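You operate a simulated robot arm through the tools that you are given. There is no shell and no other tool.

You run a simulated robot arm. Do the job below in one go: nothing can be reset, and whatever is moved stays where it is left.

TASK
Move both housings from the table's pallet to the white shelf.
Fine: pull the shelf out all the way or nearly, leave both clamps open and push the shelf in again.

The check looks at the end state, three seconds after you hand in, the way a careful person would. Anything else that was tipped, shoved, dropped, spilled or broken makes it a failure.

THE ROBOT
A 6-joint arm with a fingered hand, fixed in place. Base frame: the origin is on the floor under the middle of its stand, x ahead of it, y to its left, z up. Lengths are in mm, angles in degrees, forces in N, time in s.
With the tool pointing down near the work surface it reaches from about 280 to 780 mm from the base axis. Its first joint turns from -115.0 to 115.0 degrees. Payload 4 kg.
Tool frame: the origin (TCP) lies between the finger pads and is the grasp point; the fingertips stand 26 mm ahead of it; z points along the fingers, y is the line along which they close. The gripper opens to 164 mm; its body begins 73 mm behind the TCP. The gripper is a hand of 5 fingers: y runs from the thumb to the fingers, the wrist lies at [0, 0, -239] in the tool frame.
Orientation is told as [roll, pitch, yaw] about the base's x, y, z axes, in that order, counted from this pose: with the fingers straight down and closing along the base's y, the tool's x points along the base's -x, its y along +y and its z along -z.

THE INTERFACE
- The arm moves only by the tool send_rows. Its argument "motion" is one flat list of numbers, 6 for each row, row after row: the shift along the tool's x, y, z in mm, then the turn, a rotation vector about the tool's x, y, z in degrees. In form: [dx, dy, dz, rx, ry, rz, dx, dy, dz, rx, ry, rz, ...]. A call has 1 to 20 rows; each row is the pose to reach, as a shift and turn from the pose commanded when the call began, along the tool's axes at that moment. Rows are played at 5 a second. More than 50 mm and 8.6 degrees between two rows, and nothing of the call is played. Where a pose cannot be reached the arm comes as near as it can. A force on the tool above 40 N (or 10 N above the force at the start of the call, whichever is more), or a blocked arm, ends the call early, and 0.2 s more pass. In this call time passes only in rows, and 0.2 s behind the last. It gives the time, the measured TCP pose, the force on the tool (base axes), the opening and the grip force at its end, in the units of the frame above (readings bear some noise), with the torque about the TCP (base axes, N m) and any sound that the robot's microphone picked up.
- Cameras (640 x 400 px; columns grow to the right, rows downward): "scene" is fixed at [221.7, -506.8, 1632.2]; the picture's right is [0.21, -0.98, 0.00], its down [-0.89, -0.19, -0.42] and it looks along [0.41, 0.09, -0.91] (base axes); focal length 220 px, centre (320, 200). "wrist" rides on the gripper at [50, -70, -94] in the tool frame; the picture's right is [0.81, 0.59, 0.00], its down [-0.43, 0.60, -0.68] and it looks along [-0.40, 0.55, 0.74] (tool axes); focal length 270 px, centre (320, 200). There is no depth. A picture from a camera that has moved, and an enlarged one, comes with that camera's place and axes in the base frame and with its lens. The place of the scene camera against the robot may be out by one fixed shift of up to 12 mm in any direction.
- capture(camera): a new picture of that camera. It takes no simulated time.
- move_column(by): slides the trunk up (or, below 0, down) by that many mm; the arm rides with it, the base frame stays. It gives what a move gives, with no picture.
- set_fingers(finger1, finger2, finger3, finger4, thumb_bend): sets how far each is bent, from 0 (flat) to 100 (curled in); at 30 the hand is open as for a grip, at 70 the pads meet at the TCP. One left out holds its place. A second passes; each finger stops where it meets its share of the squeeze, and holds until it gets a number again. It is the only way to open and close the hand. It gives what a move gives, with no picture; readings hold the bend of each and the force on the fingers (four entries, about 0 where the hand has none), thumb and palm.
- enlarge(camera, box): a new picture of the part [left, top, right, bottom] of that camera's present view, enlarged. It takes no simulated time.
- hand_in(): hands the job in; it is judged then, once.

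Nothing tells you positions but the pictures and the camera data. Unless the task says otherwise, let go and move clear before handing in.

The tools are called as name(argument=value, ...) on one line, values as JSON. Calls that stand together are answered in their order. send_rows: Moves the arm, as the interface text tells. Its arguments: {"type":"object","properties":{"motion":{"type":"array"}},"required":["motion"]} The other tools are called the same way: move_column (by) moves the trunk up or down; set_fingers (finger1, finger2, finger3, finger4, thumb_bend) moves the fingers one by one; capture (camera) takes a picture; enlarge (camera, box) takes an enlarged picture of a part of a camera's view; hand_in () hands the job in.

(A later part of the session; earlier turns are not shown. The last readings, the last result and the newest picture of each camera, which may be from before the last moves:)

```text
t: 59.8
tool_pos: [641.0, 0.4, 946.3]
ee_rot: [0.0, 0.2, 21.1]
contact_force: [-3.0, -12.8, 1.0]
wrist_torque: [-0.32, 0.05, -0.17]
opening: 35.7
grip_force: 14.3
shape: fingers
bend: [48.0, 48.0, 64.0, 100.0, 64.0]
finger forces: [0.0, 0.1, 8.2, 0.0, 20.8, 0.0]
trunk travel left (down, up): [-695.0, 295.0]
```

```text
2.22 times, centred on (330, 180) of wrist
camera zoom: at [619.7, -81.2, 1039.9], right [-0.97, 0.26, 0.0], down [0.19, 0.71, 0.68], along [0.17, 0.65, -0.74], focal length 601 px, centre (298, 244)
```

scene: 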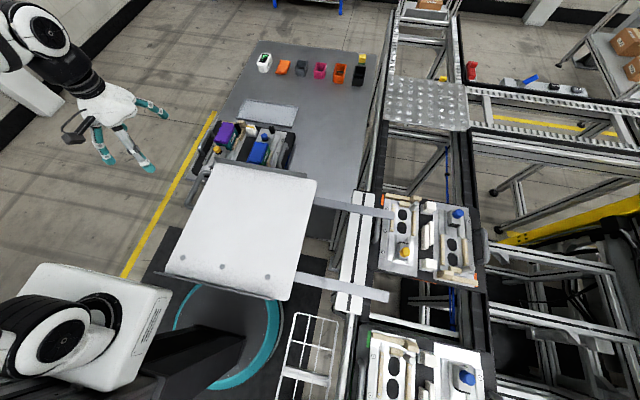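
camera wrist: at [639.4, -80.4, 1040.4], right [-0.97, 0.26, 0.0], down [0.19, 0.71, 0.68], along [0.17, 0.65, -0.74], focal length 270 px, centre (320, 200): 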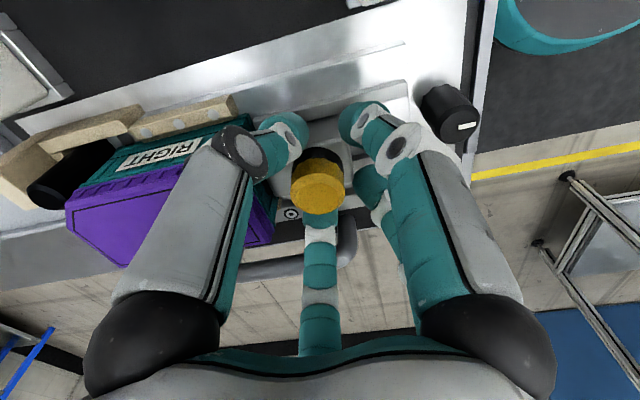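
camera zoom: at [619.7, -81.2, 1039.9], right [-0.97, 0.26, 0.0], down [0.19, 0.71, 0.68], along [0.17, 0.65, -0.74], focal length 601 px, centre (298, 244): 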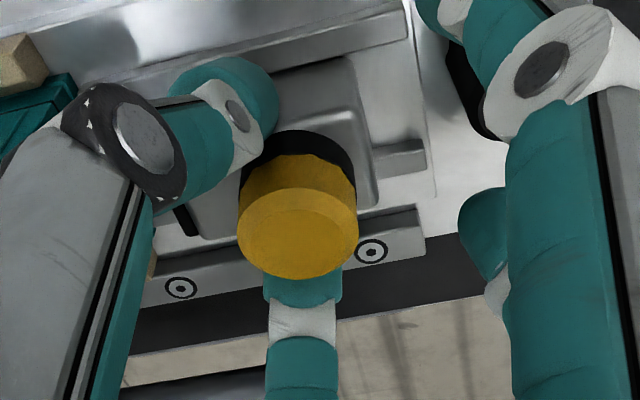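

send_rows(motion=[2.8, 1.1, 0, 0, 0, 0, 5.6, 2.2, 0, 0, 0, 0, 8.4, 3.3, 0, 0, 0, 0])

enlarge(camera="wrist", box=[210, 90, 450, 270])

enlarge(camera="scene", box=[170, 110, 260, 175])

```text
t: 60.6
tool_pos: [632.7, 0.3, 946.2]
ee_rot: [0.0, 0.0, 21.1]
contact_force: [-3.6, -14.2, 0.1]
wrist_torque: [-0.35, 0.07, -0.23]
opening: 35.6
grip_force: 14.9
shape: fingers
bend: [48.0, 48.0, 64.0, 100.0, 64.0]
finger forces: [0.1, 0.0, 7.9, 0.0, 22.0, 0.0]
trunk travel left (down, up): [-695.0, 295.0]
```

```text
2.22 times, centred on (330, 180) of wrist
camera zoom: at [611.3, -81.0, 1040.0], right [-0.97, 0.26, 0.0], down [0.19, 0.71, 0.68], along [0.17, 0.65, -0.74], focal length 601 px, centre (298, 244)
```

zoom: 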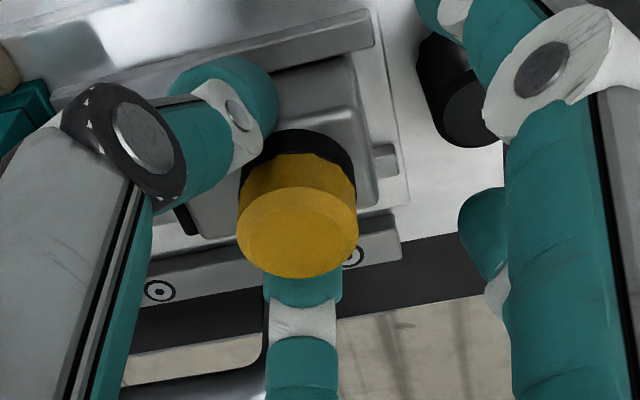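

```text
6.15 times, centred on (215, 142) of scene
camera zoom: at [221.7, -506.8, 1632.2], right [0.21, -0.98, 0.0], down [-0.89, -0.19, -0.42], along [0.41, 0.09, -0.91], focal length 1355 px, centre (966, 554)
```

zoom: 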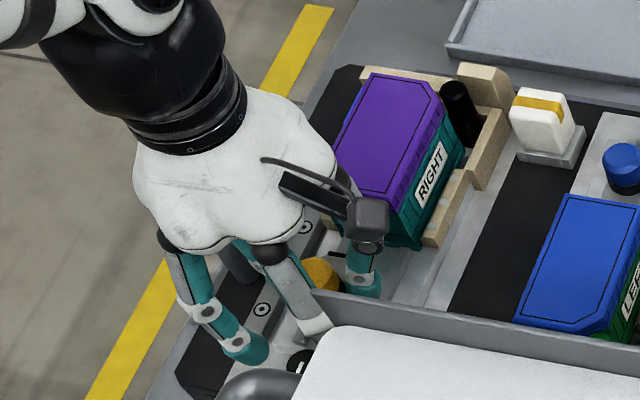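

send_rows(motion=[1.9, 0.7, 0, 0, 0, 0, 3.7, 1.4, 0, 0, 0, 0, 5.6, 2.2, 0, 0, 0, 0])

enlarge(camera="wrist", box=[210, 90, 450, 270])

```text
t: 61.4
tool_pos: [628.2, 2.1, 946.7]
ee_rot: [-0.1, -0.1, 21.1]
contact_force: [9.0, -10.5, -0.1]
wrist_torque: [-0.29, -0.2, -0.04]
opening: 35.5
grip_force: 12.9
shape: fingers
bend: [48.0, 48.0, 64.0, 100.0, 64.0]
finger forces: [0.0, 0.1, 7.4, 0.0, 19.0, 0.0]
trunk travel left (down, up): [-695.0, 295.0]
```

```text
2.22 times, centred on (330, 180) of wrist
camera zoom: at [607.9, -80.6, 1040.2], right [-0.97, 0.26, 0.0], down [0.19, 0.71, 0.68], along [0.18, 0.65, -0.74], focal length 601 px, centre (298, 244)
```

zoom: 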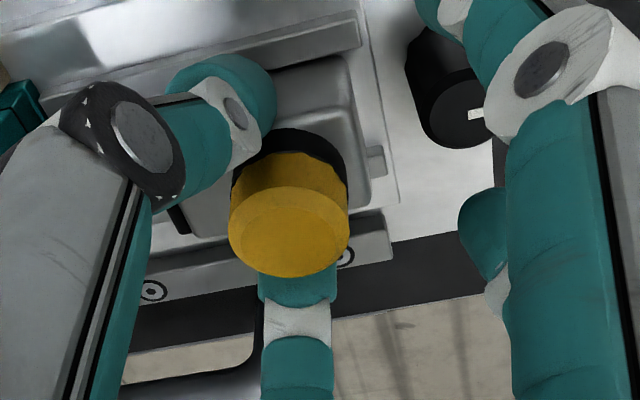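

The force rose again at about 28 mm of travel, so the yellow clamp is at its open stop. I'll release the knob, rise and check that it stays open.

set_fingers(finger3=50, thumb_bend=50)

send_rows(motion=[0, 0, -30, 0, 0, 0, 0, 0, -70, 0, 0, 0, 0, 0, -110, 0, 0, 0, 0, 0, -150, 0, 0, 0])

capture(camera="wrist")

enlarge(camera="scene", box=[180, 100, 310, 200])

```text
t: 62.4
tool_pos: [626.4, 2.7, 945.8]
ee_rot: [-0.1, 0.0, 21.2]
contact_force: [-0.3, 0.0, 0.1]
wrist_torque: [0.0, 0.0, 0.01]
opening: 44.7
grip_force: 0.1
shape: fingers
bend: [48.0, 48.0, 50.0, 100.0, 50.0]
finger forces: [0.0, 0.0, 0.0, 0.1, 0.0, 0.0]
trunk travel left (down, up): [-695.0, 295.0]
```

```text
t: 63.4
tool_pos: [626.7, 2.6, 1097.0]
ee_rot: [-0.1, 0.1, 21.1]
contact_force: [0.0, -0.4, 0.8]
wrist_torque: [-0.02, -0.01, -0.02]
opening: 44.6
grip_force: 0.1
shape: fingers
bend: [48.0, 48.0, 50.0, 100.0, 50.0]
finger forces: [0.0, 0.0, 0.1, 0.0, 0.0, 0.0]
trunk travel left (down, up): [-695.0, 295.0]
```

```text
taken
camera wrist: at [606.5, -79.1, 1190.2], right [-0.97, 0.26, 0.0], down [0.19, 0.71, 0.68], along [0.17, 0.65, -0.74], focal length 270 px, centre (320, 200)
```

wrist: 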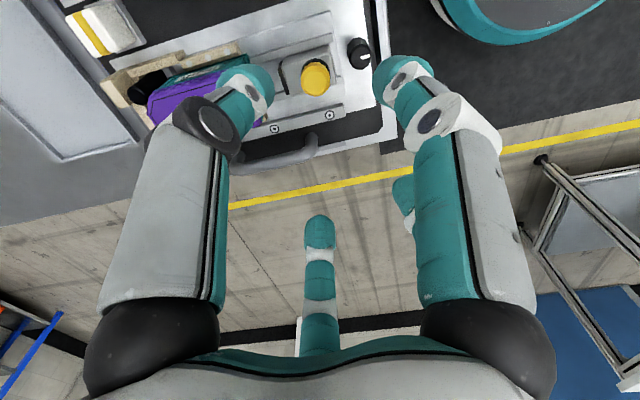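

```text
4.00 times, centred on (245, 150) of scene
camera zoom: at [221.7, -506.8, 1632.2], right [0.21, -0.98, 0.0], down [-0.89, -0.19, -0.42], along [0.41, 0.09, -0.91], focal length 881 px, centre (620, 400)
```

zoom: 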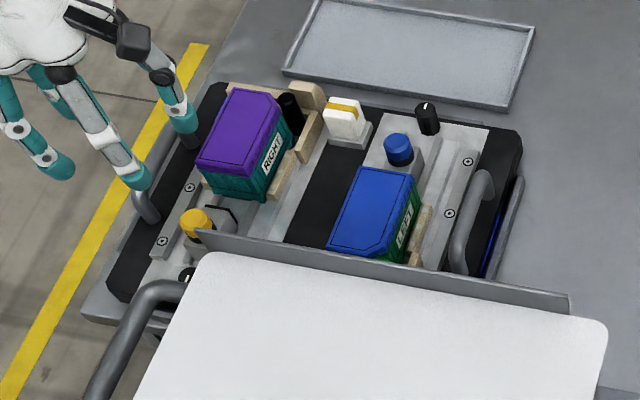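

The yellow clamp stays open and the pallet hasn't moved. Next is the blue clamp, whose knob I estimate at (759, -160); it has to slide toward +x. I'll turn the hand 180° and go over it.

send_rows(motion=[0, 0, 0, 0, 0, 8, 0, 0, 0, 0, 0, 16, 0, 0, 0, 0, 0, 24, 0, 0, 0, 0, 0, 32, 0, 0, 0, 0, 0, 40, 0, 0, 0, 0, 0, 48, 0, 0, 0, 0, 0, 56, 0, 0, 0, 0, 0, 64, 0, 0, 0, 0, 0, 72, 0, 0, 0, 0, 0, 80, 0, 0, 0, 0, 0, 88, 0, 0, 0, 0, 0, 96])

send_rows(motion=[-17.3, 7.7, 3, 0, 0, 7.6, -34.7, 15.5, 6, 0, 0, 15.2, -52, 23.2, 9, 0, 0, 22.9, -69.4, 31, 12, 0, 0, 30.5, -86.7, 38.7, 15, 0, 0, 38.2, -104, 46.5, 18, 0, 0, 45.8, -121.4, 54.2, 21, 0, 0, 53.5, -138.8, 62, 24, 0, 0, 61.1, -156, 69.7, 27, 0, 0, 68.7, -173.5, 77.5, 30, 0, 0, 76.4, -190.8, 85.2, 40, 0, 0, 84])

capture(camera="wrist")

capture(camera="scene")

```text
t: 66.0
tool_pos: [627.2, 1.0, 1096.6]
ee_rot: [-0.1, 0.0, -75.0]
contact_force: [1.0, 0.4, -0.9]
wrist_torque: [-0.02, -0.01, -0.01]
opening: 44.8
grip_force: 0.1
shape: fingers
bend: [48.0, 48.0, 50.0, 100.0, 50.0]
finger forces: [0.1, 0.0, 0.0, 0.1, 0.0, 0.0]
trunk travel left (down, up): [-695.0, 295.0]
```

```text
t: 68.4
tool_pos: [760.6, -161.1, 1055.8]
ee_rot: [0.1, -0.1, -159.0]
contact_force: [1.2, -0.7, 0.3]
wrist_torque: [-0.03, 0.0, -0.03]
opening: 44.9
grip_force: 0.0
shape: fingers
bend: [48.0, 48.0, 50.0, 100.0, 50.0]
finger forces: [0.0, 0.0, 0.0, 0.0, 0.1, 0.0]
trunk travel left (down, up): [-695.0, 295.0]
```

```text
taken
camera wrist: at [782.7, -76.2, 1149.4], right [0.97, -0.26, 0.0], down [-0.19, -0.71, 0.68], along [-0.18, -0.66, -0.73], focal length 270 px, centre (320, 200)
```

wrist: 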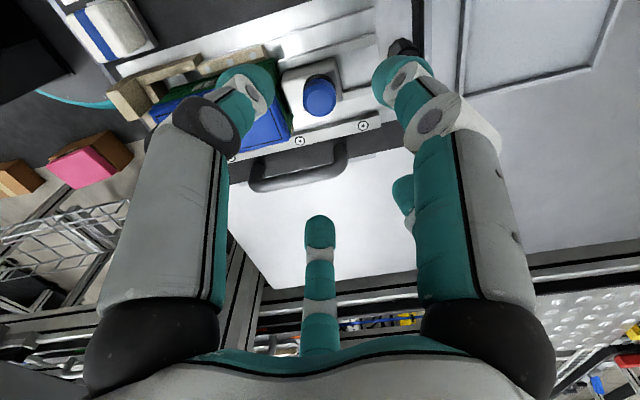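

```text
taken
```

scene: 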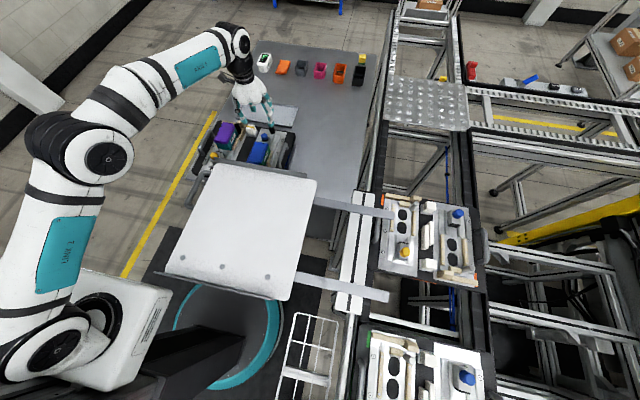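

enlarge(camera="wrist", box=[220, 40, 420, 200])

```text
2.50 times, centred on (320, 120) of wrist
camera zoom: at [782.7, -76.2, 1149.4], right [0.97, -0.26, 0.0], down [-0.19, -0.71, 0.68], along [-0.18, -0.66, -0.73], focal length 676 px, centre (320, 400)
```

zoom: 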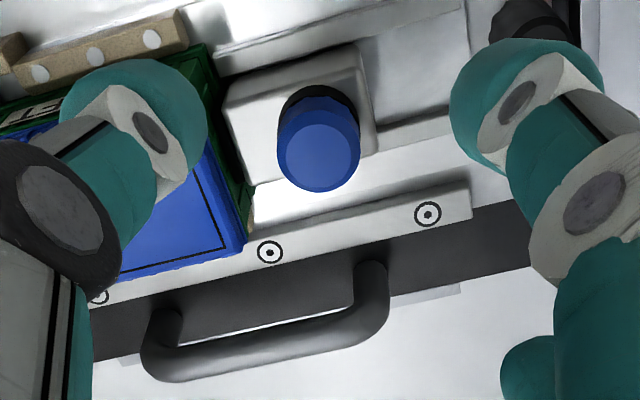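

The blue knob is at (760.3, -160.2), right under the hand. I'll descend around it.

send_rows(motion=[0, 0, 30, 0, 0, 0, 0, 0, 60, 0, 0, 0, 0, 0, 85, 0, 0, 0, 0, 0, 100, 0, 0, 0, 0, 0, 108, 0, 0, 0])

capture(camera="wrist")

enlarge(camera="scene", box=[200, 90, 300, 165])

```text
t: 69.6
tool_pos: [759.5, -160.6, 945.7]
ee_rot: [0.0, 0.1, -158.9]
contact_force: [-0.4, 0.9, 0.2]
wrist_torque: [-0.03, -0.01, 0.0]
opening: 44.6
grip_force: 0.2
shape: fingers
bend: [48.0, 48.0, 50.0, 100.0, 50.0]
finger forces: [0.0, 0.1, 0.0, 0.0, 0.0, 0.0]
trunk travel left (down, up): [-695.0, 295.0]
```

```text
taken
camera wrist: at [782.8, -76.2, 1041.0], right [0.97, -0.26, 0.0], down [-0.19, -0.71, 0.68], along [-0.17, -0.66, -0.73], focal length 270 px, centre (320, 200)
```

wrist: 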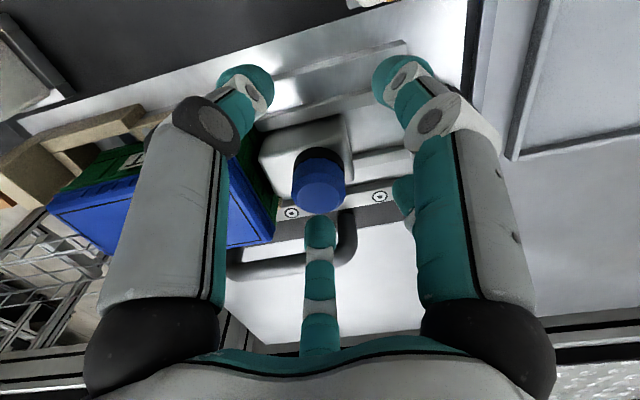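

```text
5.33 times, centred on (250, 128) of scene
camera zoom: at [221.7, -506.8, 1632.2], right [0.21, -0.98, 0.0], down [-0.89, -0.19, -0.42], along [0.41, 0.09, -0.91], focal length 1174 px, centre (693, 587)
```

zoom: 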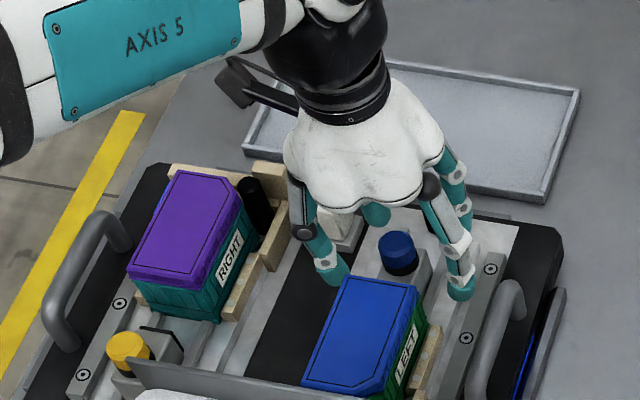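

set_fingers(finger3=75, thumb_bend=75)

send_rows(motion=[1.9, 0.7, 0, 0, 0, 0, 3.7, 1.4, 0, 0, 0, 0, 5.6, 2.2, 0, 0, 0, 0])

enlarge(camera="wrist", box=[210, 90, 450, 270])

```text
t: 70.6
tool_pos: [758.8, -159.8, 946.9]
ee_rot: [0.2, -0.1, -158.8]
contact_force: [-4.0, 7.9, 0.7]
wrist_torque: [0.17, 0.1, -0.08]
opening: 35.3
grip_force: 12.7
shape: fingers
bend: [48.0, 48.0, 64.0, 100.0, 64.0]
finger forces: [0.1, 0.0, 8.6, 0.0, 16.0, 0.1]
trunk travel left (down, up): [-695.0, 295.0]
```

```text
t: 71.4
tool_pos: [765.2, -158.8, 949.2]
ee_rot: [0.2, -0.2, -159.0]
contact_force: [-8.3, 7.4, 1.0]
wrist_torque: [0.12, 0.17, -0.02]
opening: 35.3
grip_force: 11.3
shape: fingers
bend: [48.0, 48.0, 64.0, 100.0, 64.0]
finger forces: [0.1, 0.0, 7.4, 0.0, 14.4, 0.0]
trunk travel left (down, up): [-695.0, 295.0]
```

```text
2.22 times, centred on (330, 180) of wrist
camera zoom: at [787.9, -75.0, 1041.8], right [0.97, -0.26, 0.0], down [-0.19, -0.71, 0.68], along [-0.17, -0.66, -0.73], focal length 601 px, centre (298, 244)
```

zoom: 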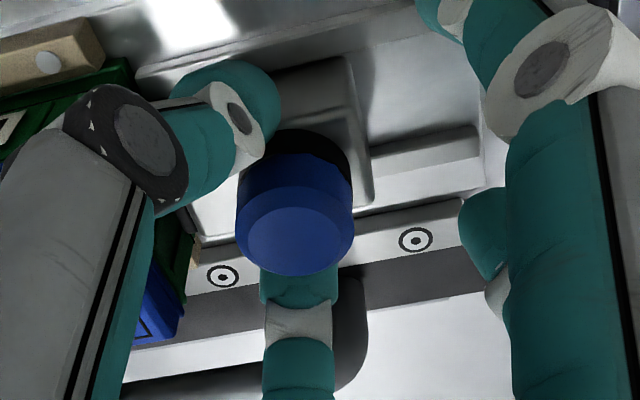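

send_rows(motion=[2.8, 1.1, 0, 0, 0, 0, 5.6, 2.2, 0, 0, 0, 0, 8.4, 3.3, 0, 0, 0, 0, 11.2, 4.3, 0, 0, 0, 0])

enlarge(camera="wrist", box=[210, 90, 450, 270])

```text
t: 72.4
tool_pos: [778.3, -159.7, 949.8]
ee_rot: [0.4, 0.2, -158.8]
contact_force: [3.2, 6.6, 7.1]
wrist_torque: [0.16, 0.02, -0.12]
opening: 35.3
grip_force: 14.4
shape: fingers
bend: [48.0, 48.0, 65.0, 100.0, 66.0]
finger forces: [0.0, 0.0, 11.8, 0.0, 17.5, 0.0]
trunk travel left (down, up): [-695.0, 295.0]
```

```text
2.22 times, centred on (330, 180) of wrist
camera zoom: at [800.9, -74.4, 1044.2], right [0.97, -0.26, 0.0], down [-0.19, -0.71, 0.68], along [-0.17, -0.66, -0.73], focal length 601 px, centre (298, 244)
```

zoom: 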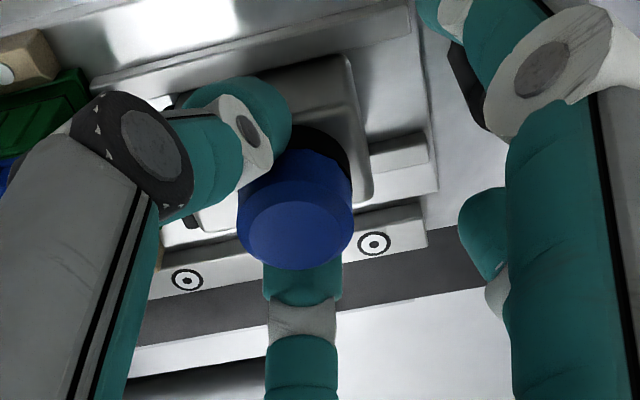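

send_rows(motion=[2.8, 1.1, 0, 0, 0, 0, 5.6, 2.2, 0, 0, 0, 0, 7.5, 2.9, 0, 0, 0, 0])

enlarge(camera="wrist", box=[210, 90, 450, 270])

```text
t: 73.2
tool_pos: [785.1, -158.2, 950.5]
ee_rot: [0.2, -0.1, -158.8]
contact_force: [4.1, 7.3, 13.3]
wrist_torque: [0.15, -0.03, -0.18]
opening: 35.2
grip_force: 18.5
shape: fingers
bend: [48.0, 48.0, 64.0, 100.0, 67.0]
finger forces: [0.0, 0.0, 14.8, 0.0, 21.1, 0.0]
trunk travel left (down, up): [-695.0, 295.0]
```

```text
2.22 times, centred on (330, 180) of wrist
camera zoom: at [807.9, -74.2, 1043.7], right [0.97, -0.26, 0.0], down [-0.19, -0.71, 0.68], along [-0.17, -0.66, -0.73], focal length 601 px, centre (298, 244)
```

zoom: 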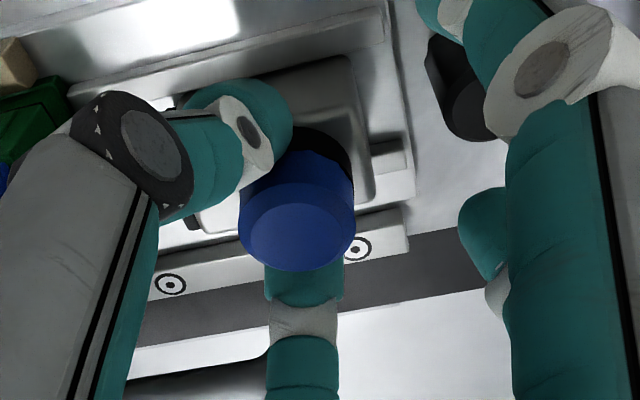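

send_rows(motion=[1.4, 0.5, -1, 0, 0, 0, 2.8, 1.1, -2, 0, 0, 0, 4.2, 1.6, -2, 0, 0, 0])

enlarge(camera="wrist", box=[210, 90, 450, 270])

```text
t: 74.0
tool_pos: [789.5, -158.7, 950.8]
ee_rot: [0.1, -0.1, -158.8]
contact_force: [3.8, 6.8, 8.7]
wrist_torque: [0.13, -0.04, -0.13]
opening: 35.4
grip_force: 15.5
shape: fingers
bend: [48.0, 48.0, 64.0, 100.0, 67.0]
finger forces: [0.0, 0.0, 12.7, 0.1, 18.7, 0.0]
trunk travel left (down, up): [-695.0, 295.0]
```

```text
2.22 times, centred on (330, 180) of wrist
camera zoom: at [812.6, -74.4, 1044.0], right [0.97, -0.26, 0.0], down [-0.19, -0.71, 0.68], along [-0.17, -0.66, -0.73], focal length 601 px, centre (298, 244)
```

zoom: 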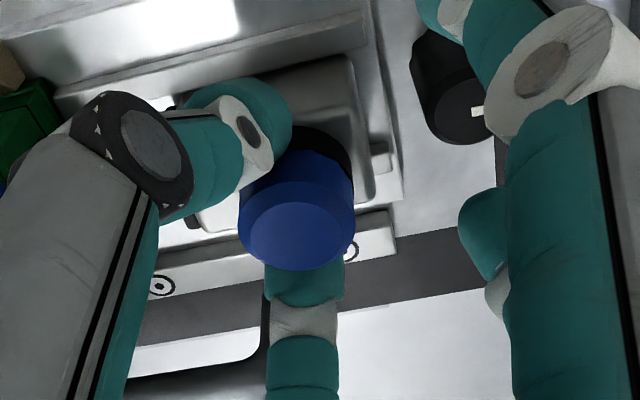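

send_rows(motion=[1.4, 0.5, 0, 0, 0, 0, 2.8, 1.1, 0, 0, 0, 0, 4.2, 1.6, 0, 0, 0, 0])

enlarge(camera="wrist", box=[210, 90, 450, 270])

```text
t: 74.8
tool_pos: [791.8, -159.2, 950.6]
ee_rot: [0.0, -0.1, -158.9]
contact_force: [-11.5, 7.0, 4.3]
wrist_torque: [0.12, 0.3, 0.05]
opening: 35.2
grip_force: 14.2
shape: fingers
bend: [48.0, 48.0, 64.0, 100.0, 66.0]
finger forces: [0.0, 0.0, 9.4, 0.0, 19.4, 0.1]
trunk travel left (down, up): [-695.0, 295.0]
```

```text
2.22 times, centred on (330, 180) of wrist
camera zoom: at [815.3, -75.1, 1044.3], right [0.97, -0.26, 0.0], down [-0.19, -0.71, 0.68], along [-0.18, -0.66, -0.73], focal length 601 px, centre (298, 244)
```

zoom: 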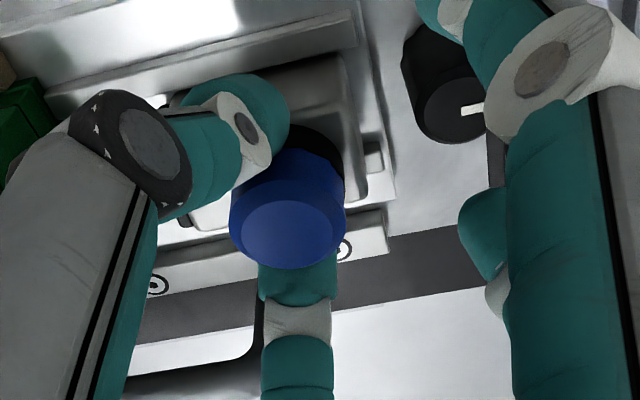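

The blue clamp has hit its stop, so it's open. I'll release and rise to check both.

set_fingers(finger3=50, thumb_bend=50)

send_rows(motion=[0, 0, -20, 0, 0, 0, -10, -4, -50, 0, 0, 0, -20, -8, -85, 0, 0, 0, -40, -15, -120, 0, 0, 0])

capture(camera="wrist")

enlarge(camera="scene", box=[180, 100, 310, 200])

```text
t: 75.8
tool_pos: [795.1, -160.4, 952.0]
ee_rot: [0.1, 0.0, -159.0]
contact_force: [-0.3, -0.2, -0.4]
wrist_torque: [0.01, 0.0, -0.04]
opening: 44.4
grip_force: 0.0
shape: fingers
bend: [48.0, 48.0, 50.0, 100.0, 50.0]
finger forces: [0.0, 0.1, 0.0, 0.0, 0.0, 0.0]
trunk travel left (down, up): [-695.0, 295.0]
```

```text
t: 76.8
tool_pos: [750.1, -160.1, 1071.5]
ee_rot: [0.2, 0.0, -159.0]
contact_force: [-1.2, 0.1, -0.3]
wrist_torque: [0.04, -0.07, -0.04]
opening: 44.2
grip_force: 0.1
shape: fingers
bend: [48.0, 48.0, 50.0, 100.0, 50.0]
finger forces: [0.1, 0.0, 0.1, 0.0, 0.0, 0.0]
trunk travel left (down, up): [-695.0, 295.0]
```

```text
taken
camera wrist: at [772.8, -75.8, 1164.7], right [0.97, -0.26, 0.0], down [-0.19, -0.71, 0.68], along [-0.17, -0.66, -0.73], focal length 270 px, centre (320, 200)
```

wrist: 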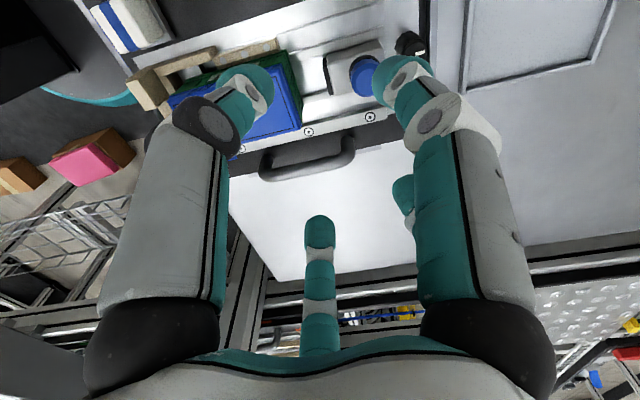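

```text
4.00 times, centred on (245, 150) of scene
camera zoom: at [221.7, -506.8, 1632.2], right [0.21, -0.98, 0.0], down [-0.89, -0.19, -0.42], along [0.41, 0.09, -0.91], focal length 881 px, centre (620, 400)
```

zoom: 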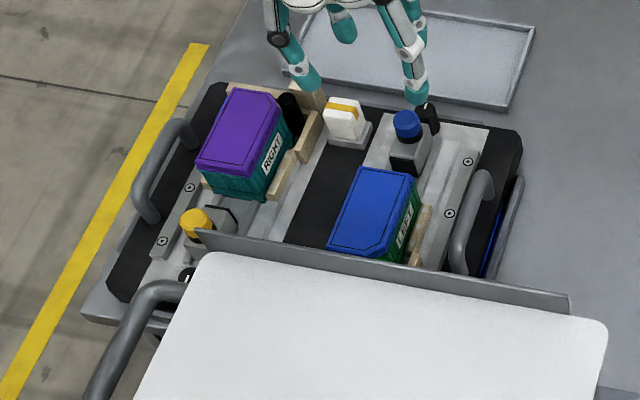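

Both clamps are open and the pallet is undisturbed. Next is the purple housing. I'll open the hand and get a close view of its sides before grasping.

set_fingers(finger1=30, finger2=30, finger3=30, finger4=30, thumb_bend=30)

send_rows(motion=[-10, 0, -10, 0, 0, -8, -20, 0, -20, 0, 0, -16, -30, 0, -30, 0, 0, -24, -40, 0, -40, 0, 0, -32, -50, 0, -45, 0, 0, -40, -60, 0, -45, 0, 0, -48, -70, 0, -45, 0, 0, -56, -80, 0, -45, 0, 0, -64, -90, 0, -45, 0, 0, -72, -100, 0, -45, 0, 0, -80])

```text
t: 77.8
tool_pos: [750.9, -160.3, 1070.0]
ee_rot: [0.1, 0.0, -158.9]
contact_force: [0.3, 0.1, 0.9]
wrist_torque: [-0.01, 0.0, 0.0]
opening: 90.7
grip_force: 0.0
shape: fingers
bend: [30.0, 30.0, 30.0, 30.0, 30.0]
finger forces: [0.0, 0.0, 0.0, 0.0, 0.1, 0.0]
trunk travel left (down, up): [-695.0, 295.0]
```

```text
t: 80.0
tool_pos: [658.2, -196.5, 1115.8]
ee_rot: [0.0, -0.1, -78.7]
contact_force: [-0.6, 0.6, -0.6]
wrist_torque: [0.02, 0.0, -0.04]
opening: 90.4
grip_force: 0.0
shape: fingers
bend: [30.0, 30.0, 30.0, 30.0, 30.0]
finger forces: [0.0, 0.0, 0.0, 0.1, 0.0, 0.1]
trunk travel left (down, up): [-695.0, 295.0]
```

send_rows(motion=[9, 3, 6, 0, 0, -7.9, 18, 6, 12, 0, 0, -15.7, 27, 9, 18, 0, 0, -23.6, 36, 12, 24, 0, 0, -31.5, 45, 15, 30, 0, 0, -39.4, 54, 18, 35, 0, 0, -47.2, 63, 21, 40, 0, 0, -55.1, 72, 24, 46, 0, 0, -63, 80, 27, 51, 0, 0, -70.8, 88.4, 29.9, 56, 0, 0, -78.7])

capture(camera="wrist")

enlarge(camera="wrist", box=[220, 60, 440, 260])

```text
t: 82.2
tool_pos: [670.4, -103.9, 1060.6]
ee_rot: [-0.1, 0.0, 0.1]
contact_force: [-0.1, 0.2, 0.6]
wrist_torque: [0.01, -0.01, 0.0]
opening: 90.4
grip_force: 0.1
shape: fingers
bend: [30.0, 30.0, 30.0, 30.0, 30.0]
finger forces: [0.0, 0.1, 0.0, 0.0, 0.0, 0.0]
trunk travel left (down, up): [-695.0, 295.0]
```

```text
taken
camera wrist: at [621.2, -172.0, 1153.7], right [-0.81, 0.59, 0.0], down [0.43, 0.6, 0.68], along [0.4, 0.55, -0.74], focal length 270 px, centre (320, 200)
```

wrist: 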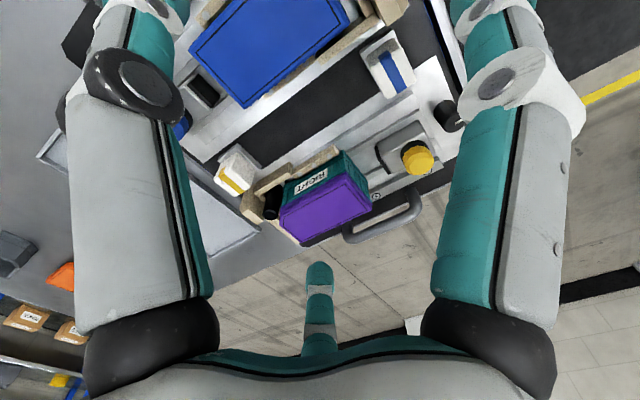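

```text
2.00 times, centred on (330, 160) of wrist
camera zoom: at [621.2, -172.0, 1153.7], right [-0.81, 0.59, 0.0], down [0.43, 0.6, 0.68], along [0.4, 0.55, -0.74], focal length 541 px, centre (300, 280)
```

zoom: 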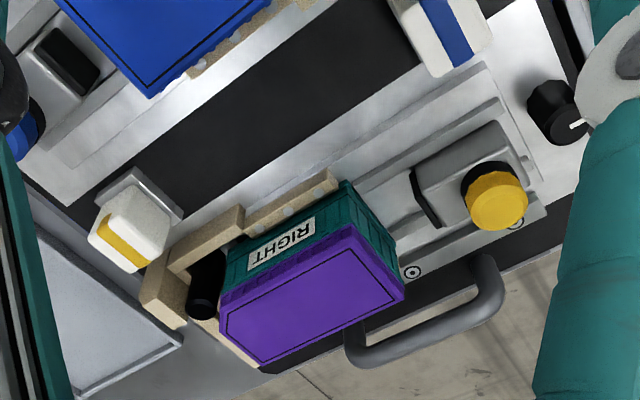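

enlarge(camera="wrist", box=[240, 140, 380, 255])

enlarge(camera="scene", box=[195, 110, 260, 155])

```text
3.48 times, centred on (310, 198) of wrist
camera zoom: at [621.2, -172.0, 1153.7], right [-0.81, 0.59, 0.0], down [0.43, 0.6, 0.68], along [0.4, 0.55, -0.74], focal length 940 px, centre (355, 209)
```

zoom: 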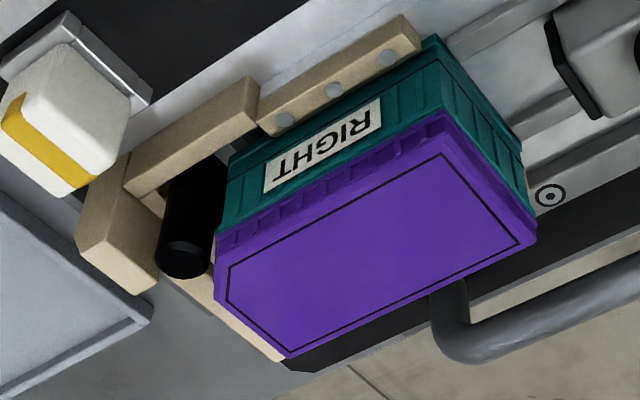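

```text
8.89 times, centred on (228, 132) of scene
camera zoom: at [221.7, -506.8, 1632.2], right [0.21, -0.98, 0.0], down [-0.89, -0.19, -0.42], along [0.41, 0.09, -0.91], focal length 1957 px, centre (1142, 800)
```

zoom: 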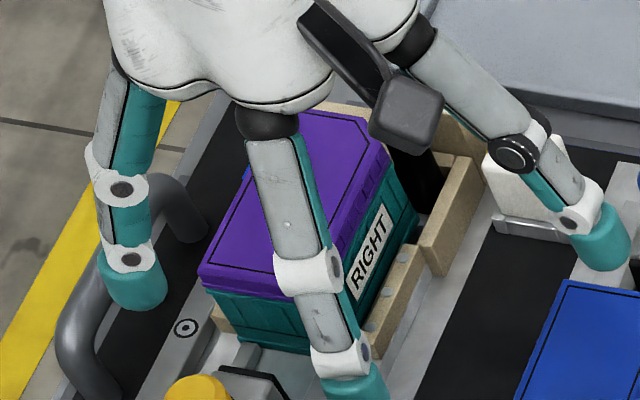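

The view shows only low wooden strips along the housing's sides, so the teal body is free to grip across its width. I'll flatten fingers 1 and 4 clear of the nest, pre-shape the thumb and fingers 2/3, and go above the purple housing.

set_fingers(finger1=0, finger2=42, finger3=42, finger4=0, thumb_bend=42)

send_rows(motion=[-26, 36, 0, 0, 0, 0, -52, 72, 0, 0, 0, 0, -77, 108, 0, 0, 0, 0, -77, 108, 30, 0, 0, 0, -77, 108, 55, 0, 0, 0])

capture(camera="wrist")

enlarge(camera="scene", box=[170, 70, 300, 170])

```text
t: 83.2
tool_pos: [670.9, -102.7, 1059.6]
ee_rot: [-0.1, 0.1, -0.2]
contact_force: [-0.1, 0.2, -0.9]
wrist_torque: [-0.02, 0.01, -0.03]
opening: 102.9
grip_force: 0.1
shape: fingers
bend: [1.0, 42.0, 42.0, 1.0, 42.0]
finger forces: [0.0, 0.0, 0.0, 0.1, 0.0, 0.1]
trunk travel left (down, up): [-695.0, 295.0]
```

```text
t: 84.4
tool_pos: [747.7, 5.4, 1004.2]
ee_rot: [-0.2, 0.1, -0.2]
contact_force: [-0.3, 0.6, 0.3]
wrist_torque: [0.02, 0.04, -0.04]
opening: 103.4
grip_force: 0.1
shape: fingers
bend: [1.0, 42.0, 42.0, 1.0, 42.0]
finger forces: [0.1, 0.0, 0.0, 0.0, 0.0, 0.0]
trunk travel left (down, up): [-695.0, 295.0]
```

```text
taken
camera wrist: at [698.1, -63.2, 1097.1], right [-0.81, 0.59, 0.0], down [0.43, 0.6, 0.68], along [0.4, 0.55, -0.74], focal length 270 px, centre (320, 200)
```

wrist: 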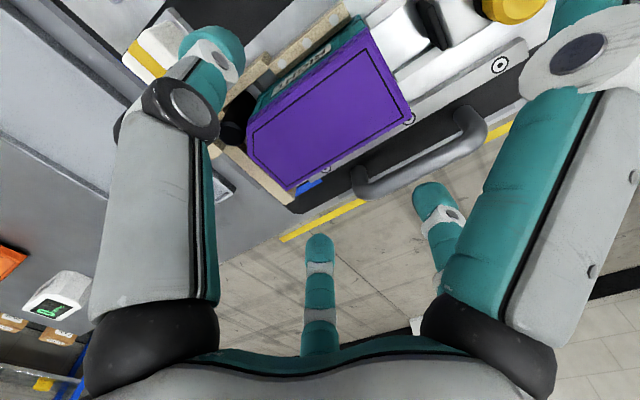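

```text
4.00 times, centred on (235, 120) of scene
camera zoom: at [221.7, -506.8, 1632.2], right [0.21, -0.98, 0.0], down [-0.89, -0.19, -0.42], along [0.41, 0.09, -0.91], focal length 881 px, centre (660, 520)
```

zoom: 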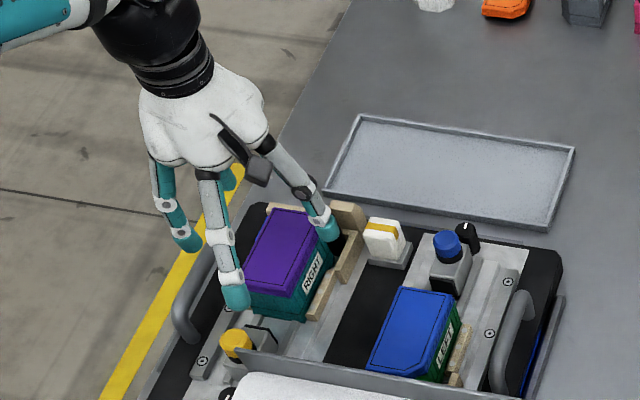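

enlarge(camera="wrist", box=[210, 0, 450, 220])

```text
1.82 times, centred on (330, 110) of wrist
camera zoom: at [698.1, -63.2, 1097.1], right [-0.81, 0.59, 0.0], down [0.43, 0.6, 0.68], along [0.4, 0.55, -0.74], focal length 491 px, centre (302, 364)
```

zoom: 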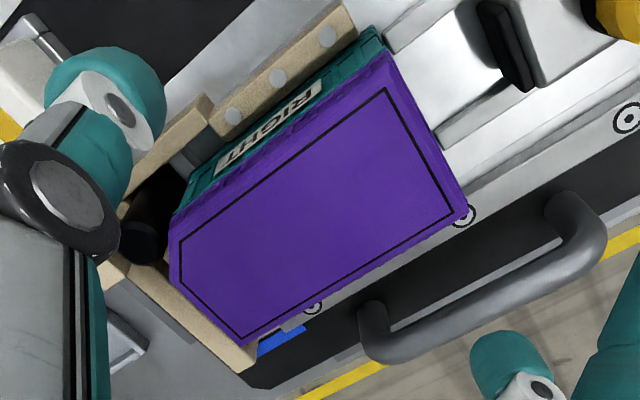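

The grasp is centred over the housing (lid centre ≈ (747, 3.6)). I'll descend to body height.

send_rows(motion=[0, -1, 25, 0, 0, 0, 0, -1.7, 45, 0, 0, 0, 0, -1.7, 62, 0, 0, 0, 0, -1.7, 75, 0, 0, 0])

capture(camera="wrist")

enlarge(camera="scene", box=[180, 90, 280, 165])

```text
t: 85.4
tool_pos: [747.3, 3.5, 928.5]
ee_rot: [-0.1, 0.1, -0.1]
contact_force: [-0.9, 0.0, 0.0]
wrist_torque: [-0.02, -0.02, 0.01]
opening: 103.1
grip_force: 0.0
shape: fingers
bend: [1.0, 42.0, 42.0, 1.0, 42.0]
finger forces: [0.0, 0.0, 0.1, 0.0, 0.0, 0.0]
trunk travel left (down, up): [-695.0, 295.0]
```

```text
taken
camera wrist: at [698.3, -65.6, 1022.8], right [-0.81, 0.59, 0.0], down [0.43, 0.6, 0.68], along [0.4, 0.55, -0.74], focal length 270 px, centre (320, 200)
```

wrist: 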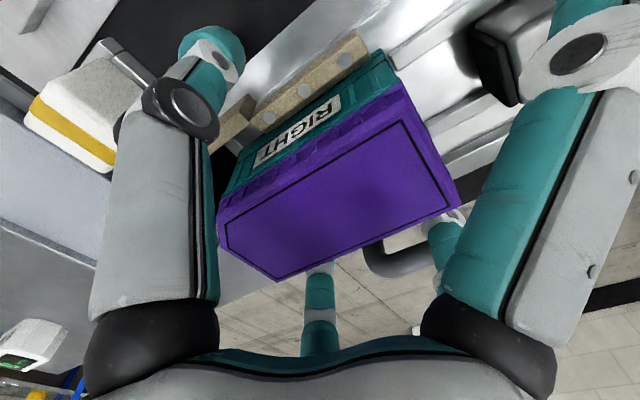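

```text
5.33 times, centred on (230, 128) of scene
camera zoom: at [221.7, -506.8, 1632.2], right [0.21, -0.98, 0.0], down [-0.89, -0.19, -0.42], along [0.41, 0.09, -0.91], focal length 1174 px, centre (800, 587)
```

zoom: 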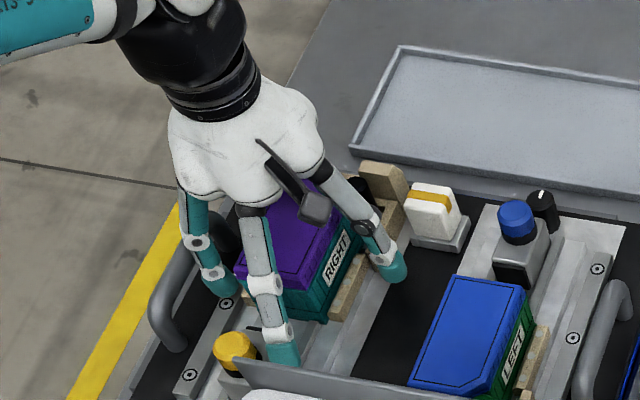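

No contact so far; the thumb and fingers are on both sides. I'll close gently.

set_fingers(finger2=60, finger3=60, thumb_bend=60)

capture(camera="wrist")

```text
t: 86.4
tool_pos: [748.0, 2.3, 930.9]
ee_rot: [-0.1, 0.0, 0.0]
contact_force: [2.5, 2.3, 4.3]
wrist_torque: [-0.01, -0.06, 0.06]
opening: 100.1
grip_force: 14.5
shape: fingers
bend: [1.0, 50.0, 46.0, 1.0, 52.0]
finger forces: [0.0, 7.9, 8.4, 0.0, 13.2, 0.1]
trunk travel left (down, up): [-695.0, 295.0]
```

```text
taken
camera wrist: at [698.2, -65.1, 1023.5], right [-0.81, 0.59, 0.0], down [0.43, 0.6, 0.68], along [0.4, 0.55, -0.74], focal length 270 px, centre (320, 200)
```

wrist: 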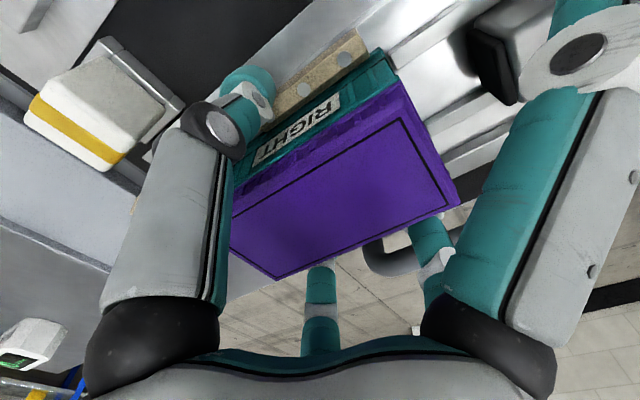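

Finger 3 and the thumb stopped early, probably against the wooden side pieces. I'll reopen, rise about 9 mm and close again.

set_fingers(finger2=42, finger3=42, thumb_bend=42)

send_rows(motion=[0, 0, -9, 0, 0, 0])

set_fingers(finger2=60, finger3=60, thumb_bend=60)

capture(camera="wrist")

enlarge(camera="scene", box=[180, 90, 280, 165])

```text
t: 87.4
tool_pos: [748.2, 1.7, 930.0]
ee_rot: [-0.1, 0.1, -0.3]
contact_force: [-0.6, 1.0, 0.8]
wrist_torque: [0.0, 0.04, 0.03]
opening: 102.9
grip_force: 0.0
shape: fingers
bend: [1.0, 42.0, 42.0, 1.0, 42.0]
finger forces: [0.0, 0.0, 0.0, 0.0, 0.1, 0.0]
trunk travel left (down, up): [-695.0, 295.0]
```

```text
t: 87.8
tool_pos: [748.5, 2.4, 939.2]
ee_rot: [-0.2, -0.1, -0.2]
contact_force: [1.2, -0.4, 0.6]
wrist_torque: [0.02, -0.02, 0.0]
opening: 103.2
grip_force: 0.2
shape: fingers
bend: [1.0, 42.0, 42.0, 1.0, 42.0]
finger forces: [0.1, 0.0, 0.0, 0.0, 0.0, 0.0]
trunk travel left (down, up): [-695.0, 295.0]
```

```text
t: 88.8
tool_pos: [747.2, 3.4, 940.0]
ee_rot: [-0.1, 0.0, -0.2]
contact_force: [4.7, 7.7, 11.0]
wrist_torque: [0.65, -0.13, 0.13]
opening: 99.7
grip_force: 14.2
shape: fingers
bend: [1.0, 54.0, 51.0, 1.0, 56.0]
finger forces: [0.1, 10.1, 10.6, 0.1, 7.3, 0.0]
trunk travel left (down, up): [-695.0, 295.0]
```

```text
taken
camera wrist: at [698.1, -64.5, 1033.5], right [-0.81, 0.59, 0.0], down [0.43, 0.6, 0.68], along [0.4, 0.55, -0.74], focal length 270 px, centre (320, 200)
```

wrist: 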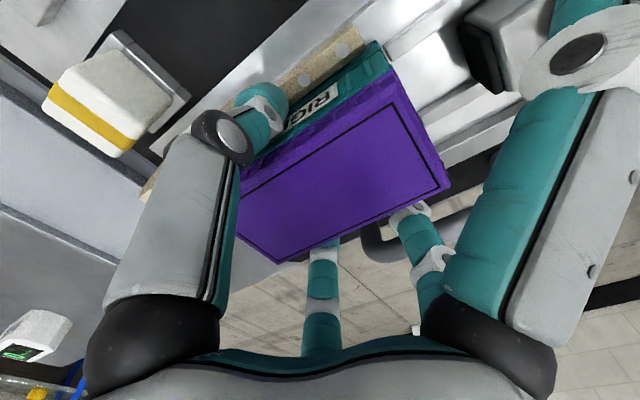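

```text
5.33 times, centred on (230, 128) of scene
camera zoom: at [221.7, -506.8, 1632.2], right [0.21, -0.98, 0.0], down [-0.89, -0.19, -0.42], along [0.41, 0.09, -0.91], focal length 1174 px, centre (800, 587)
```

zoom: 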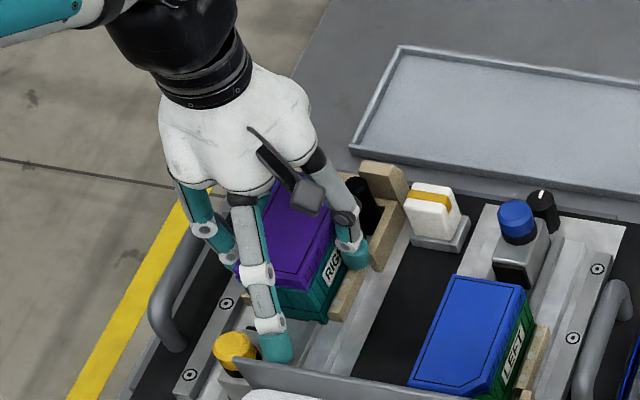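

Still pressing on the wood (11 N upward). I'll rise another 7 mm and grip the upper body and lid edge instead.

set_fingers(finger2=44, finger3=44, thumb_bend=44)

send_rows(motion=[0, 0, -6, 0, 0, 0])

set_fingers(finger2=60, finger3=60, thumb_bend=60)

capture(camera="wrist")

```text
t: 89.8
tool_pos: [747.9, 3.0, 938.2]
ee_rot: [-0.1, 0.0, 0.1]
contact_force: [-0.5, -0.2, 0.2]
wrist_torque: [-0.02, 0.02, 0.02]
opening: 102.2
grip_force: 0.1
shape: fingers
bend: [1.0, 44.0, 44.0, 1.0, 44.0]
finger forces: [0.0, 0.0, 0.0, 0.0, 0.1, 0.0]
trunk travel left (down, up): [-695.0, 295.0]
```

```text
t: 90.2
tool_pos: [746.7, 2.7, 946.2]
ee_rot: [-0.1, -0.1, -0.2]
contact_force: [0.1, 0.0, -0.3]
wrist_torque: [0.01, -0.01, -0.01]
opening: 101.7
grip_force: 0.0
shape: fingers
bend: [1.0, 44.0, 44.0, 1.0, 44.0]
finger forces: [0.1, 0.0, 0.0, 0.0, 0.0, 0.1]
trunk travel left (down, up): [-695.0, 295.0]
```

```text
t: 91.2
tool_pos: [746.7, 2.8, 946.0]
ee_rot: [0.0, 0.1, -0.2]
contact_force: [2.1, 1.6, 0.6]
wrist_torque: [-0.04, -0.01, 0.02]
opening: 99.3
grip_force: 6.2
shape: fingers
bend: [1.0, 56.0, 56.0, 1.0, 57.0]
finger forces: [0.0, 3.3, 3.3, 0.0, 5.6, 0.0]
trunk travel left (down, up): [-695.0, 295.0]
```

```text
taken
camera wrist: at [698.2, -65.3, 1038.5], right [-0.81, 0.59, 0.0], down [0.43, 0.6, 0.68], along [0.4, 0.55, -0.74], focal length 270 px, centre (320, 200)
```

wrist: 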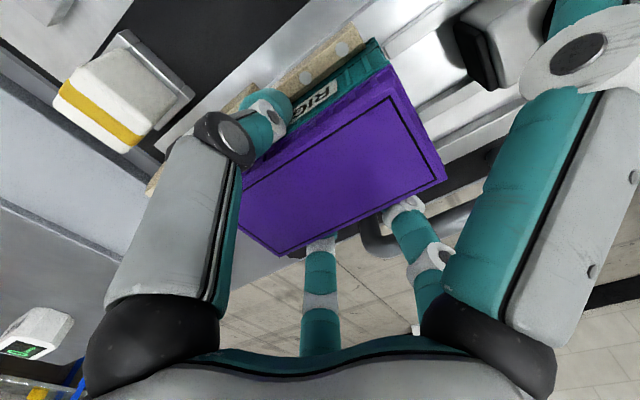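

Now a clean, balanced contact (3.3/3.3/5.6 N, no vertical load). I'll squeeze more firmly and lift a little to check.

set_fingers(finger2=68, finger3=68, thumb_bend=68)

send_rows(motion=[0, 0, -4, 0, 0, 0, 0, 0, -8, 0, 0, 0, 0, 0, -12, 0, 0, 0])

capture(camera="wrist")

enlarge(camera="scene", box=[180, 90, 280, 165])

```text
t: 92.2
tool_pos: [747.4, 2.7, 944.5]
ee_rot: [-0.2, -0.1, -0.2]
contact_force: [0.4, -1.2, 3.2]
wrist_torque: [-0.1, -0.02, 0.0]
opening: 99.3
grip_force: 15.8
shape: fingers
bend: [1.0, 57.0, 57.0, 1.0, 59.0]
finger forces: [0.1, 7.7, 7.7, 0.1, 16.7, 0.1]
trunk travel left (down, up): [-695.0, 295.0]
```

```text
t: 93.0
tool_pos: [747.6, 1.5, 956.2]
ee_rot: [-0.1, 0.1, -0.1]
contact_force: [0.4, -0.7, -2.4]
wrist_torque: [-0.01, -0.01, 0.01]
opening: 99.1
grip_force: 15.6
shape: fingers
bend: [1.0, 57.0, 57.0, 1.0, 59.0]
finger forces: [0.0, 8.0, 8.0, 0.0, 15.9, 0.0]
trunk travel left (down, up): [-695.0, 295.0]
```

```text
taken
camera wrist: at [698.2, -65.7, 1050.0], right [-0.81, 0.59, 0.0], down [0.43, 0.6, 0.68], along [0.4, 0.55, -0.74], focal length 270 px, centre (320, 200)
```

wrist: 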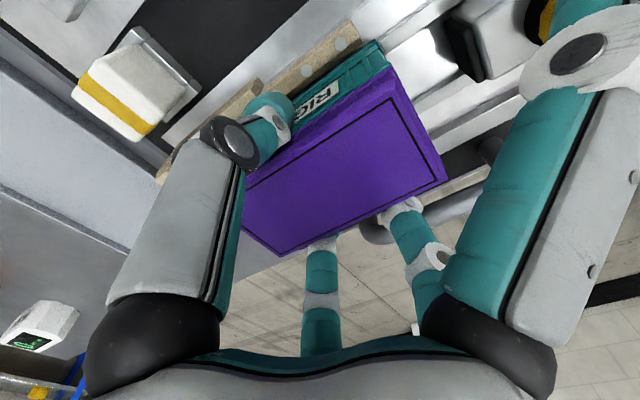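

```text
5.33 times, centred on (230, 128) of scene
camera zoom: at [221.7, -506.8, 1632.2], right [0.21, -0.98, 0.0], down [-0.89, -0.19, -0.42], along [0.41, 0.09, -0.91], focal length 1174 px, centre (800, 587)
```

zoom: 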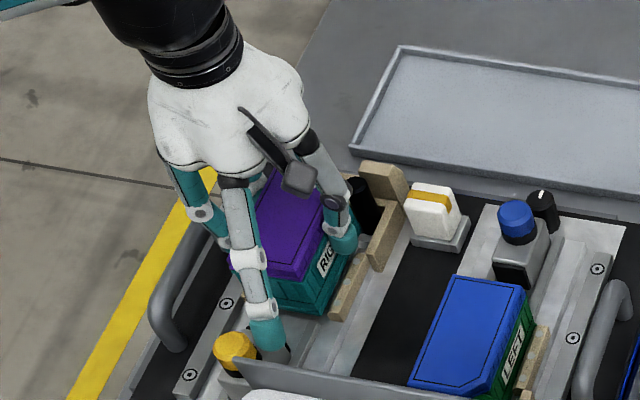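

send_rows(motion=[0, 0, -15, 0, 0, 0, 0, 0, -30, 0, 0, 0, 0, 0, -50, 0, 0, 0, 0, 0, -80, 0, 0, 0])

capture(camera="wrist")

enlarge(camera="scene", box=[160, 70, 290, 170])

```text
t: 94.0
tool_pos: [748.0, 2.9, 1037.1]
ee_rot: [-0.1, 0.0, -0.2]
contact_force: [-0.1, -0.1, -0.6]
wrist_torque: [0.01, -0.05, -0.01]
opening: 99.3
grip_force: 15.4
shape: fingers
bend: [1.0, 57.0, 57.0, 1.0, 59.0]
finger forces: [0.0, 7.9, 7.9, 0.0, 15.8, 0.1]
trunk travel left (down, up): [-695.0, 295.0]
```

```text
taken
camera wrist: at [698.6, -65.1, 1131.1], right [-0.81, 0.59, 0.0], down [0.43, 0.6, 0.68], along [0.4, 0.55, -0.74], focal length 270 px, centre (320, 200)
```

wrist: 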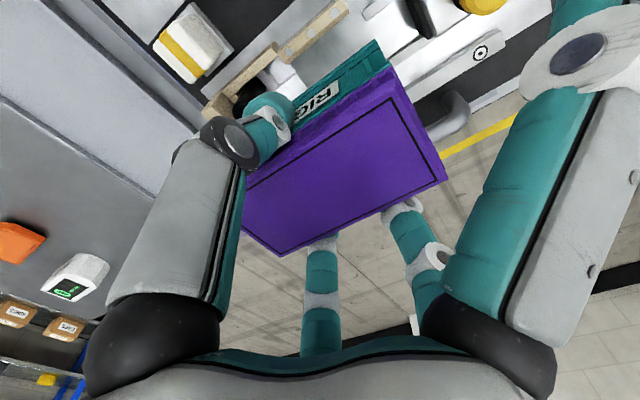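

```text
4.00 times, centred on (225, 120) of scene
camera zoom: at [221.7, -506.8, 1632.2], right [0.21, -0.98, 0.0], down [-0.89, -0.19, -0.42], along [0.41, 0.09, -0.91], focal length 881 px, centre (700, 520)
```

zoom: 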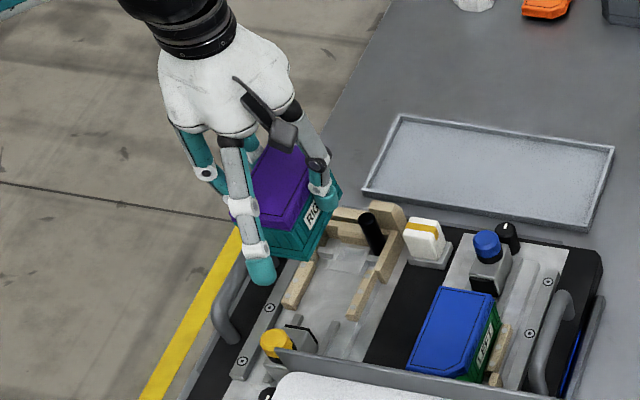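

The whole housing lifted out cleanly, lid and body together. I'll raise the trunk to clear the shelf, then carry it over.

move_column(by=185)

capture(camera="scene")

```text
t: 96.0
tool_pos: [749.3, 3.1, 1222.5]
ee_rot: [-0.2, -0.1, -0.1]
contact_force: [0.4, 0.4, -2.3]
wrist_torque: [0.01, 0.0, -0.04]
opening: 99.3
grip_force: 15.8
shape: fingers
bend: [1.0, 57.0, 57.0, 1.0, 59.0]
finger forces: [0.0, 8.0, 7.9, 0.0, 15.8, 0.0]
trunk travel left (down, up): [-880.0, 110.0]
```

```text
taken
```

scene: 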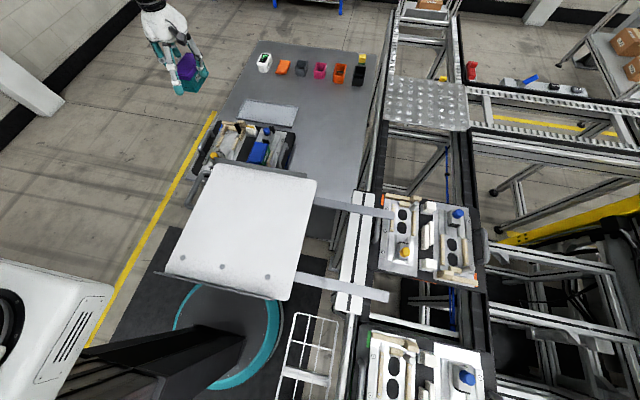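

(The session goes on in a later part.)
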